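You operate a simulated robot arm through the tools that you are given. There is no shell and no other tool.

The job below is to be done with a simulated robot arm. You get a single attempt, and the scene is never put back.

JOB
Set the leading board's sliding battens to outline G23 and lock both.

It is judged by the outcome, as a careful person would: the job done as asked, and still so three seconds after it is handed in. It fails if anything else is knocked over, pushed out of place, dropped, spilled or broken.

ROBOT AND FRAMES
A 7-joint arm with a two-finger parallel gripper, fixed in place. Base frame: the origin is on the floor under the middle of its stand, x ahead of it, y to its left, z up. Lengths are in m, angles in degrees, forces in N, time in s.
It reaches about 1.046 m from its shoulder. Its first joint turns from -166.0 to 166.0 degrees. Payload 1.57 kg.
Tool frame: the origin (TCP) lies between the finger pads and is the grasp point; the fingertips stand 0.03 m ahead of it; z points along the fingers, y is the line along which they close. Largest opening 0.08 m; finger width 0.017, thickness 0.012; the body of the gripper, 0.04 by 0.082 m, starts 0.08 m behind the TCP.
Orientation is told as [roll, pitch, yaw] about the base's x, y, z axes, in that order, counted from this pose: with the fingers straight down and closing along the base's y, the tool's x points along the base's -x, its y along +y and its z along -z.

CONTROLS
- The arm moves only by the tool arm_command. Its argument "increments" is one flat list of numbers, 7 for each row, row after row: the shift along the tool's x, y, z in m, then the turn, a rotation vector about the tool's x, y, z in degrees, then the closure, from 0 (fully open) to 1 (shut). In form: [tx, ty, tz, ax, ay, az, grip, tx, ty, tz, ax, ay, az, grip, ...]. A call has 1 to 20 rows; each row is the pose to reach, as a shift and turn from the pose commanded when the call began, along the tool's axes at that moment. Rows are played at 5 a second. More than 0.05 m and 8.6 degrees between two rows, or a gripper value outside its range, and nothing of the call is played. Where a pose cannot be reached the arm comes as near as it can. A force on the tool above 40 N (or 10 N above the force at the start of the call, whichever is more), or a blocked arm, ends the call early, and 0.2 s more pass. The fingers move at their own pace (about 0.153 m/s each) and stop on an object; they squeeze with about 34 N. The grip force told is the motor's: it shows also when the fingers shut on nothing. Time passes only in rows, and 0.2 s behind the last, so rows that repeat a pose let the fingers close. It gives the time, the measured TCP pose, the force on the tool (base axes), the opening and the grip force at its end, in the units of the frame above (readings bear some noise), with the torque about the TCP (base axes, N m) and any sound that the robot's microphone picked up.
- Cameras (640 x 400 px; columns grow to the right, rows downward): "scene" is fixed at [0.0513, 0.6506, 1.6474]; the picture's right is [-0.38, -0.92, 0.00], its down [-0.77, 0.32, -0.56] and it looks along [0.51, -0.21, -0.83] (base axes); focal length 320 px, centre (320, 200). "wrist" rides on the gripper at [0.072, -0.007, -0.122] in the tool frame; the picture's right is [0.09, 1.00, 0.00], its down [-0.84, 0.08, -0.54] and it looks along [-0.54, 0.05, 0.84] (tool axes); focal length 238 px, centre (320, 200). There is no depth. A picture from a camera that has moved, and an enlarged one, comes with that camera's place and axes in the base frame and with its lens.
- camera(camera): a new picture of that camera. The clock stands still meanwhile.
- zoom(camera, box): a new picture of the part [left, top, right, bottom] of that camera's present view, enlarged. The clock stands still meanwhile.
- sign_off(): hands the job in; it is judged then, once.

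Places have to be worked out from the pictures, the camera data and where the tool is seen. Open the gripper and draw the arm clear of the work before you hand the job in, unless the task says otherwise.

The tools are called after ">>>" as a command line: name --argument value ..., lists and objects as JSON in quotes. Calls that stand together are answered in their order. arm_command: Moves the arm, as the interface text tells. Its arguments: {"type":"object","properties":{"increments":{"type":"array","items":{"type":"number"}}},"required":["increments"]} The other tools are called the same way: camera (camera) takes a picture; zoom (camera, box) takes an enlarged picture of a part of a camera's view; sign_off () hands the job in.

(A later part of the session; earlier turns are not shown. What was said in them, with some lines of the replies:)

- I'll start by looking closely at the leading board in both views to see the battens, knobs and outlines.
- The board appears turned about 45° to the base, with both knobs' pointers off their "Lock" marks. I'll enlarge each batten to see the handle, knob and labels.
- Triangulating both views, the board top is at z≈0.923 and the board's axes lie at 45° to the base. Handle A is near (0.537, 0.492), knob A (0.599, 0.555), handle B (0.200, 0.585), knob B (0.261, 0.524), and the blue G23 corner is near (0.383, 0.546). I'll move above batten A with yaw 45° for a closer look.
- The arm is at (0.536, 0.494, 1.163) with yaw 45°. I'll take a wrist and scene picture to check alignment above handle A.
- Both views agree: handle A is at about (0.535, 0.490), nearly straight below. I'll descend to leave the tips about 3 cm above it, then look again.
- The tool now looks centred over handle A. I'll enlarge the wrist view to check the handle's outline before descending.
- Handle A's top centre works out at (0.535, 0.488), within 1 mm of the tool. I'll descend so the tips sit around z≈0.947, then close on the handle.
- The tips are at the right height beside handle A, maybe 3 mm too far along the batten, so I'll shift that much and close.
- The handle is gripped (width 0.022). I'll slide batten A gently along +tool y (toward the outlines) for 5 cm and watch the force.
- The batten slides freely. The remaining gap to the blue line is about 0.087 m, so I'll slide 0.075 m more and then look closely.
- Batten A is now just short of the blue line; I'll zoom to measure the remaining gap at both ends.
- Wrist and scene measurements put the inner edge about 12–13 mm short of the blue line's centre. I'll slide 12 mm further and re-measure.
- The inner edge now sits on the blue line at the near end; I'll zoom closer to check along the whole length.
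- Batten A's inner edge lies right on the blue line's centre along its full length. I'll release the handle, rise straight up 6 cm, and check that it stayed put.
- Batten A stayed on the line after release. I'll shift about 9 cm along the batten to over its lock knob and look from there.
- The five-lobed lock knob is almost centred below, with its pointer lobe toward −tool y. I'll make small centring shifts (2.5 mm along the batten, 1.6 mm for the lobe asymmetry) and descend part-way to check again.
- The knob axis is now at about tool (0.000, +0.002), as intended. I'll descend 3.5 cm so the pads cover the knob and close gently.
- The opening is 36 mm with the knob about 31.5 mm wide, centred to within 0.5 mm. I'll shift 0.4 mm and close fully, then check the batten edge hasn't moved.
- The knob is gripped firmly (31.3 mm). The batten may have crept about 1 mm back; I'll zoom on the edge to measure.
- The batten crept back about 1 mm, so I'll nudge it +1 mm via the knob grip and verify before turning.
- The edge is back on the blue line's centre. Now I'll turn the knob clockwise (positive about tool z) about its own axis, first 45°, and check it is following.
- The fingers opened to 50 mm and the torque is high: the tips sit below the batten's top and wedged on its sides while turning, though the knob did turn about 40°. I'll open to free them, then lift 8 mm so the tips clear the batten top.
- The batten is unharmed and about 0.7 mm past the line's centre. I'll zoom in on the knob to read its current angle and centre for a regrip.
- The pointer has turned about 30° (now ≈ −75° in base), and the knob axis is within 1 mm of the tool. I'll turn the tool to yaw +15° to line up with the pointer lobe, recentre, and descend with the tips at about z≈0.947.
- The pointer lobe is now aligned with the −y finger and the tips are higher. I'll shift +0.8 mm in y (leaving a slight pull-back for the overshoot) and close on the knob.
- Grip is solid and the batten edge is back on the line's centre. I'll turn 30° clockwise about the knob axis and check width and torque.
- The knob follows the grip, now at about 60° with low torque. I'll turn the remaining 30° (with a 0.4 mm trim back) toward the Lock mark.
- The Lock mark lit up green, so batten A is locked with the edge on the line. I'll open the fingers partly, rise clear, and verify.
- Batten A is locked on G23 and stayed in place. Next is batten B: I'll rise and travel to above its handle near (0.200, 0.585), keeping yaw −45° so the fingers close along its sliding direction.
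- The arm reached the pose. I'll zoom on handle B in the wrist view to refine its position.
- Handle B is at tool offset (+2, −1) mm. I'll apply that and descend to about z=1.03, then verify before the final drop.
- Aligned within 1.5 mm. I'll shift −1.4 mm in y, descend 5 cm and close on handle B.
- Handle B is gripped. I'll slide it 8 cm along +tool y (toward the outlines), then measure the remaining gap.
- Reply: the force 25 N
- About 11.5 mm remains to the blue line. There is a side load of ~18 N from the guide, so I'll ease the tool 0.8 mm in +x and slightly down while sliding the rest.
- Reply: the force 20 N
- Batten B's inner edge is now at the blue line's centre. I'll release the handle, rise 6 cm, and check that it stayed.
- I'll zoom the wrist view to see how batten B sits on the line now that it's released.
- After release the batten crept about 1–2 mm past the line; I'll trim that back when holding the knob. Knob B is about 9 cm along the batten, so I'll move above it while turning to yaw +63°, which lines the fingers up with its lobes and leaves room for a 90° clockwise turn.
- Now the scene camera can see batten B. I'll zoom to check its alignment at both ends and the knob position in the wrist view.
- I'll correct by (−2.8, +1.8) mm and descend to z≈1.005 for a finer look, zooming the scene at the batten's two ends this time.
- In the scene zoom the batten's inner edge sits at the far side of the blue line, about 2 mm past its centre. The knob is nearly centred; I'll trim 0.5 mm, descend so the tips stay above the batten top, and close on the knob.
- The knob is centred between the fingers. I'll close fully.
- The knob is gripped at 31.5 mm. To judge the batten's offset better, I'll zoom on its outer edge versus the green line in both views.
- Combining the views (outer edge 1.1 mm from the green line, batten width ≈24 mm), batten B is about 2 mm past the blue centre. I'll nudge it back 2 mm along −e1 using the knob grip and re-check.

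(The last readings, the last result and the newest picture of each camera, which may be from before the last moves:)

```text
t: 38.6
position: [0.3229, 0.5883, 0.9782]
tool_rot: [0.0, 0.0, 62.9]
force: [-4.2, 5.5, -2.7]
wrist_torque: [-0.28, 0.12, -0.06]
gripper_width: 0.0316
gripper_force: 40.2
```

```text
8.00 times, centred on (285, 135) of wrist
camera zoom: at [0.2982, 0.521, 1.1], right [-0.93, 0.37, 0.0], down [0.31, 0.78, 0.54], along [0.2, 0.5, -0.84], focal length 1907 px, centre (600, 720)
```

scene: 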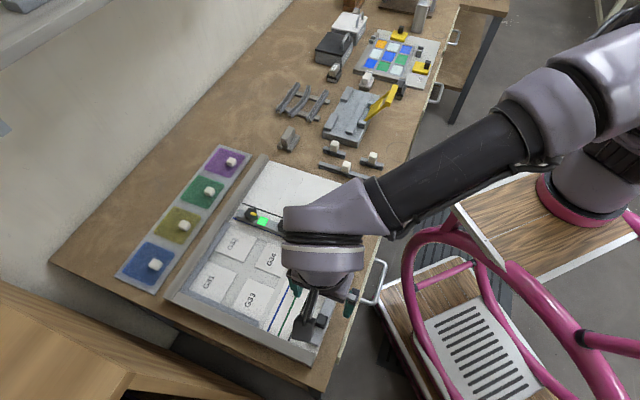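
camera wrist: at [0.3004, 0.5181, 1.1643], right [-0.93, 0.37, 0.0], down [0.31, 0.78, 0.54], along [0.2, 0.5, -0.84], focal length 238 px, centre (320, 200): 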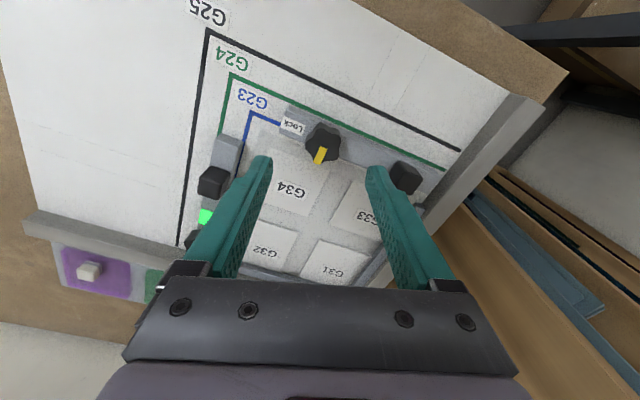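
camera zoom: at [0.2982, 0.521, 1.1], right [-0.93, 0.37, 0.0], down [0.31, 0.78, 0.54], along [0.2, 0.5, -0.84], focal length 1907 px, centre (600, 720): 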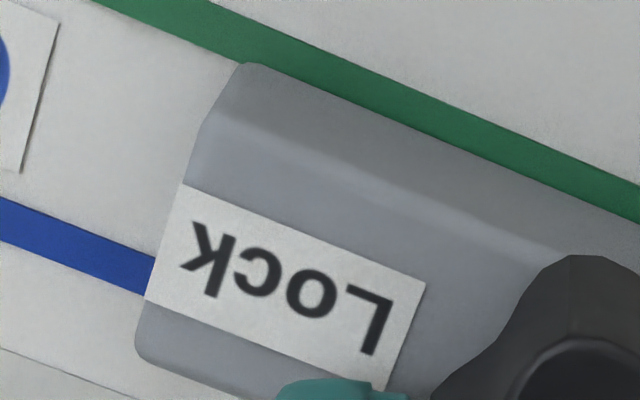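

The outer edge now covers about 1 mm of the green line, which puts the inner edge on the blue line's centre. I'll start the clockwise turn with 45° and re-check.

>>> arm_command --increments '[0.0002, 0, 0, 0, 0, 7.5, 1, 0.0004, 0.0001, 0, 0, 0, 15, 1, 0.0006, 0.0001, 0, 0, 0, 22.5, 1, 0.0008, 0.0002, 0, 0, 0, 30, 1, 0.001, 0.0003, 0, 0, 0, 37.5, 1, 0.0011, 0.0005, 0, 0, 0, 45, 1]'

>>> camera --camera "wrist"

>>> zoom --camera "scene" --box '[264, 318, 288, 336]'

```text
t: 40.0
position: [0.3222, 0.5864, 0.9786]
tool_rot: [0.0, -0.1, 17.9]
force: [1.6, 0.3, 8.7]
wrist_torque: [-0.34, -0.08, 0.02]
gripper_width: 0.0315
gripper_force: 39.8
```

```text
taken
camera wrist: at [0.2584, 0.5578, 1.0999], right [-0.39, 0.92, 0.0], down [0.77, 0.33, 0.54], along [0.5, 0.21, -0.84], focal length 238 px, centre (320, 200)
```

wrist: 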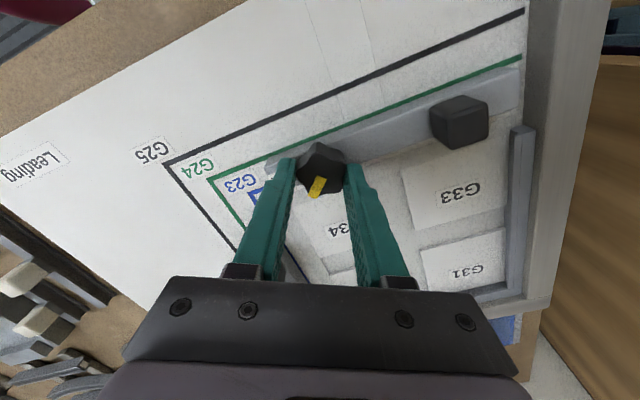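

```text
16.00 times, centred on (276, 327) of scene
camera zoom: at [0.0513, 0.6506, 1.6474], right [-0.38, -0.92, 0.0], down [-0.77, 0.32, -0.56], along [0.51, -0.21, -0.83], focal length 5118 px, centre (1024, -1832)
```

zoom: 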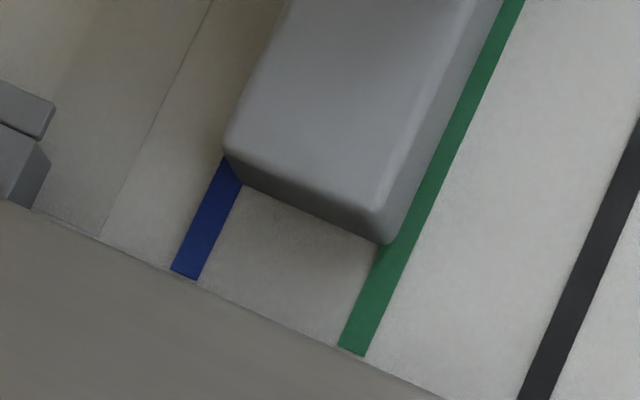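

The knob follows the grip (half turn done) and the edge stays on the line. I'll turn the remaining 45°.

>>> arm_command --increments '[0.0001, 0, 0, 0, 0, 7.5, 1, 0.0002, 0.0001, 0, 0, 0, 15, 1, 0.0004, 0.0002, 0, 0, 0, 22.5, 1, 0.0005, 0.0003, 0, 0, 0, 30, 1, 0.0007, 0.0004, 0, 0, 0, 37.5, 1, 0.0008, 0.0006, 0, 0, 0, 45, 1]'

>>> camera --camera "wrist"

>>> zoom --camera "scene" --box '[264, 318, 288, 336]'

>>> camera --camera "scene"

```text
t: 41.4
position: [0.3223, 0.5856, 0.9775]
tool_rot: [0.1, -0.1, -27.0]
force: [12.5, -18.3, 13.3]
wrist_torque: [-0.48, -0.67, 0.4]
gripper_width: 0.0314
gripper_force: 39.7
```

```text
taken
camera wrist: at [0.2574, 0.6125, 1.0999], right [0.37, 0.93, 0.0], down [0.78, -0.31, 0.54], along [0.5, -0.2, -0.84], focal length 238 px, centre (320, 200)
```

wrist: 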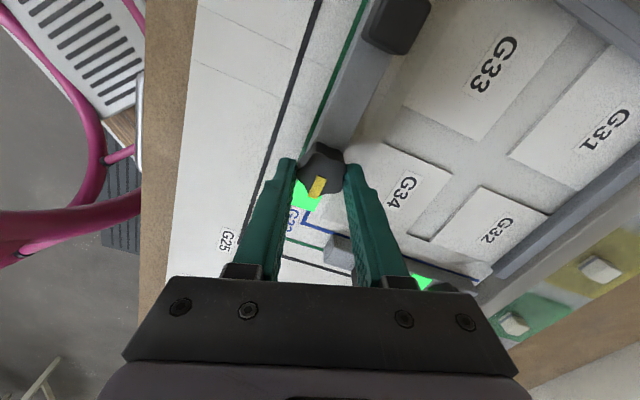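

```text
16.00 times, centred on (276, 327) of scene
camera zoom: at [0.0513, 0.6506, 1.6474], right [-0.38, -0.92, 0.0], down [-0.77, 0.32, -0.56], along [0.51, -0.21, -0.83], focal length 5118 px, centre (1024, -1832)
```

zoom: 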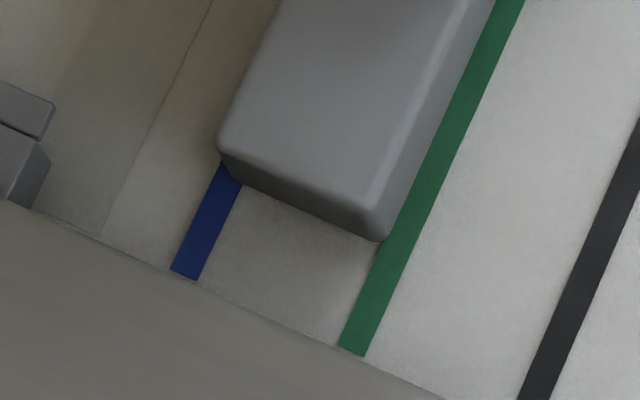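

```text
taken
```

scene: 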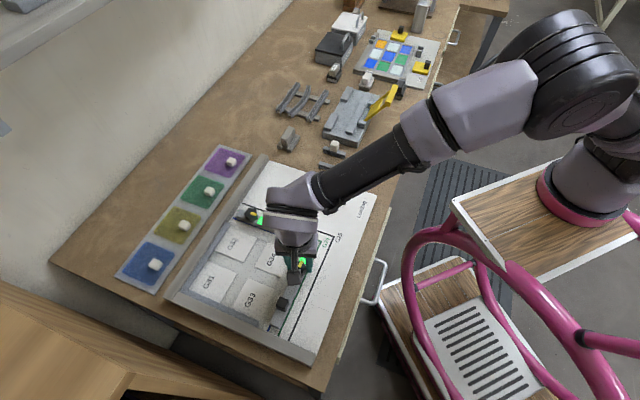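

Batten B's Lock mark is lit green too. I'll release the knob, rise clear, and then check the inner edge from the far side.

>>> arm_command --increments '[0, 0, 0, 0, 0, 0, 0.7, 0, 0, 0, 0, 0, 0, 0.35, 0, 0, 0, 0, 0, 0, 0.35, 0, 0, -0.03, 0, 0, 0, 0.35, 0, 0, -0.07, 0, 0, 0, 0.35]'

>>> zoom --camera "scene" --box '[264, 318, 288, 336]'

>>> camera --camera "wrist"

```text
t: 42.6
position: [0.3231, 0.588, 1.0468]
tool_rot: [0.0, 0.1, -27.0]
force: [-0.8, 0.4, -0.9]
wrist_torque: [-0.07, -0.04, -0.03]
gripper_width: 0.0522
gripper_force: 0.0
```

```text
16.00 times, centred on (276, 327) of scene
camera zoom: at [0.0513, 0.6506, 1.6474], right [-0.38, -0.92, 0.0], down [-0.77, 0.32, -0.56], along [0.51, -0.21, -0.83], focal length 5118 px, centre (1024, -1832)
```

zoom: 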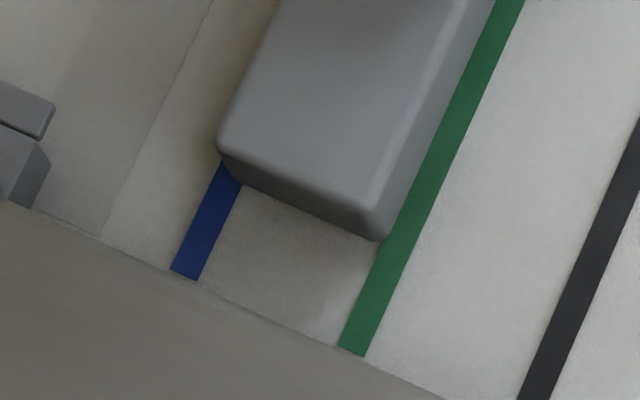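

```text
taken
camera wrist: at [0.2571, 0.6143, 1.1705], right [0.37, 0.93, 0.0], down [0.78, -0.31, 0.54], along [0.5, -0.2, -0.84], focal length 238 px, centre (320, 200)
```

wrist: 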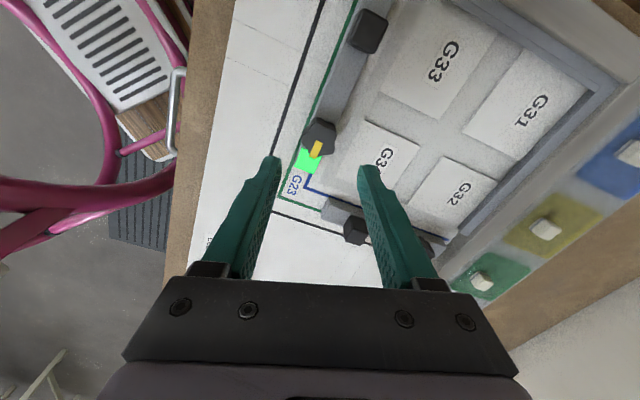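

Both stayed locked. I'll move to the inner side of batten B and look back at its inner edge to confirm it lies on the blue line.

>>> arm_command --increments '[0.004, 0.022, -0.02, 0, 0, 3, 0.35, 0.008, 0.045, -0.04, 0, 0, 6, 0.35, 0.012, 0.068, -0.055, 0, 0, 9, 0.35, 0.016, 0.09, -0.055, 0, 0, 12, 0.35, 0.02, 0.112, -0.055, 0, 0, 15, 0.35, 0.0225, 0.1344, -0.055, 0, 0, 18, 0.35, 0.0225, 0.1344, -0.055, 0, 0, 18, 0.2]'

>>> camera --camera "wrist"

>>> camera --camera "scene"

```text
t: 44.2
position: [0.3536, 0.7054, 1.1011]
tool_rot: [0.0, 0.0, -45.0]
force: [-0.1, -0.3, 0.8]
wrist_torque: [-0.01, 0.01, 0.0]
gripper_width: 0.0639
gripper_force: 0.0
out of reach, approached as far as the arm can: row 6, 7
```

```text
taken
camera wrist: at [0.2992, 0.7525, 1.2224], right [0.64, 0.77, 0.0], down [0.65, -0.54, 0.54], along [0.42, -0.35, -0.84], focal length 238 px, centre (320, 200)
```

wrist: 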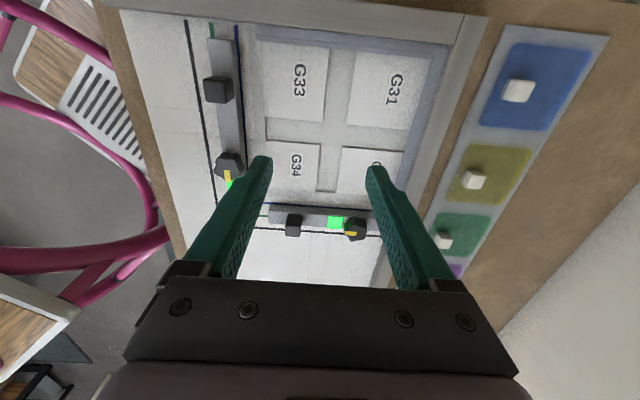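

```text
taken
```

scene: 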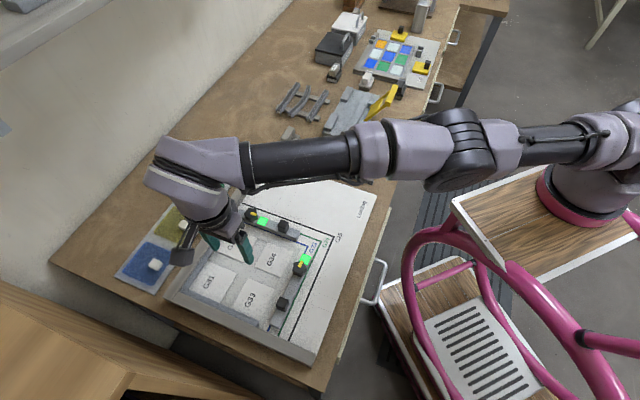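

The vantage works: I can see batten B's inner face. I'll zoom on its inner edge against the blue line at several points.

>>> zoom --camera "wrist" --box '[205, 15, 265, 65]'

>>> zoom --camera "wrist" --box '[215, 100, 275, 160]'

>>> zoom --camera "scene" --box '[236, 200, 326, 340]'

```text
8.00 times, centred on (235, 40) of wrist
camera zoom: at [0.2992, 0.7525, 1.2224], right [0.64, 0.77, 0.0], down [0.65, -0.54, 0.54], along [0.42, -0.35, -0.84], focal length 1907 px, centre (1000, 1480)
```

zoom: 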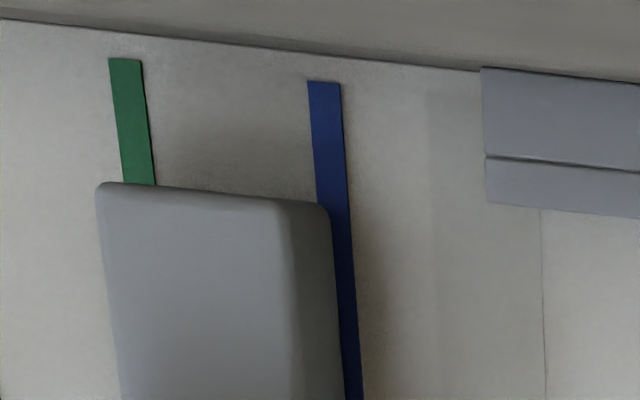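

```text
6.67 times, centred on (245, 130) of wrist
camera zoom: at [0.2992, 0.7525, 1.2224], right [0.64, 0.77, 0.0], down [0.65, -0.54, 0.54], along [0.42, -0.35, -0.84], focal length 1589 px, centre (820, 667)
```

zoom: 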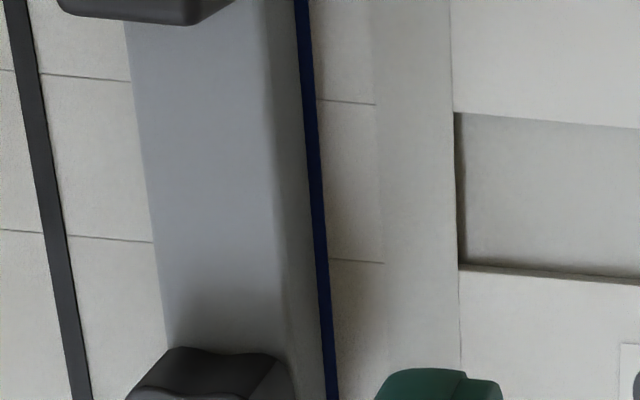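

```text
2.86 times, centred on (281, 270) of scene
camera zoom: at [0.0513, 0.6506, 1.6474], right [-0.38, -0.92, 0.0], down [-0.77, 0.32, -0.56], along [0.51, -0.21, -0.83], focal length 914 px, centre (431, 0)
```

zoom: 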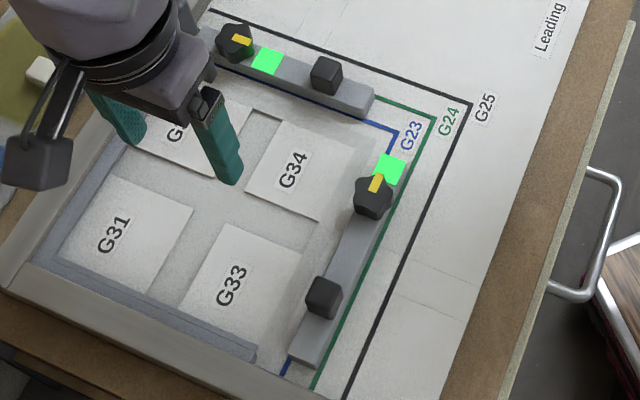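

The blue line is evenly half-visible along B's inner face, so both battens sit on G23 with both Lock marks lit. I'll open the gripper and withdraw the arm up and back, clear of the board.

>>> arm_command --increments '[0, 0, -0.03, 0, 0, 0, 0.1, -0.005, -0.007, -0.06, 0, 0, 0, 0, -0.025, -0.034, -0.09, 0, 0, 0, 0, -0.05, -0.065, -0.11, 0, 0, 0, 0, -0.075, -0.1, -0.125, 0, 0, 0, 0, -0.1, -0.135, -0.135, 0, 0, 0, 0, -0.125, -0.17, -0.14, 0, 0, 0, 0, -0.15, -0.205, -0.145, 0, 0, 0, 0, -0.175, -0.24, -0.15, 0, 0, 0, 0, -0.2, -0.272, -0.15, 0, 0, 0, 0, -0.2128, -0.289, -0.15, 0, 0, 0, 0]'

>>> camera --camera "scene"

>>> zoom --camera "scene" --box '[236, 190, 336, 340]'

```text
t: 46.6
position: [0.3014, 0.3533, 1.2513]
tool_rot: [0.0, 0.0, -45.0]
force: [-0.1, 0.6, 0.7]
wrist_torque: [-0.03, 0.01, -0.01]
gripper_width: 0.08
gripper_force: 0.0
out of reach, approached as far as the arm can: row 1, 2
```

```text
taken
```

scene: 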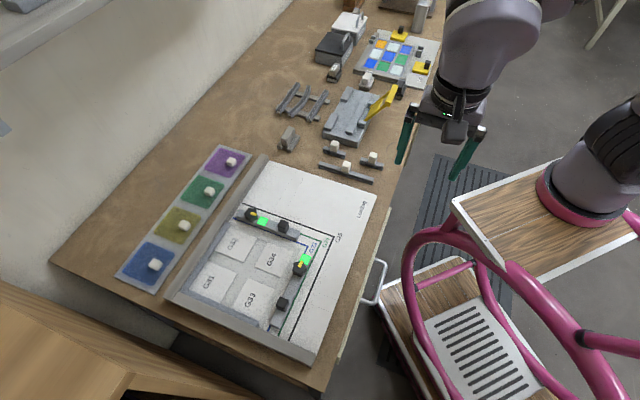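

```text
2.67 times, centred on (286, 265) of scene
camera zoom: at [0.0513, 0.6506, 1.6474], right [-0.38, -0.92, 0.0], down [-0.77, 0.32, -0.56], along [0.51, -0.21, -0.83], focal length 853 px, centre (411, 27)
```

zoom: 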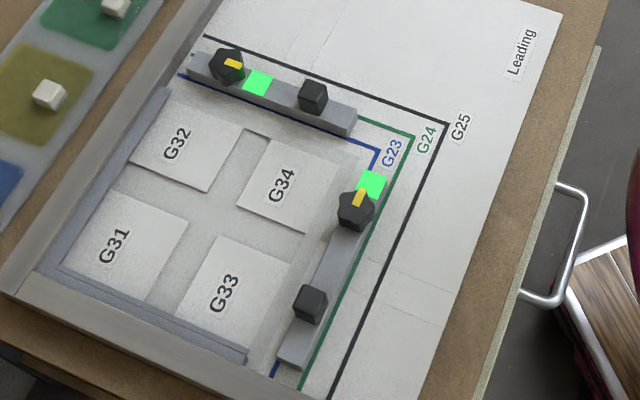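

The arm is clear and the gripper is open. Both battens lie on the blue G23 outline, both pointers are on the lit Lock marks, and nothing else looks disturbed, so I'm handing the job in.

>>> sign_off

```text
The job is handed in.
```

Both sliding battens on the leading board are set to the blue G23 outline and locked, and I've handed the job in.

- **Position:** each batten's inner edge lies on the centre of the blue line, to within about 1 mm. I checked both in close-up pictures after locking.
- **Locks:** both knob pointers are on their Lock marks, and both marks lit green.
- **Surroundings:** in the last pictures nothing else had moved. The arm is drawn back clear of the board with the gripper open.

On the first attempt to lock one batten, the fingertips sat too low and wedged against its sides. I freed them, lifted and gripped again. The batten showed no sign of damage and ended on the line.
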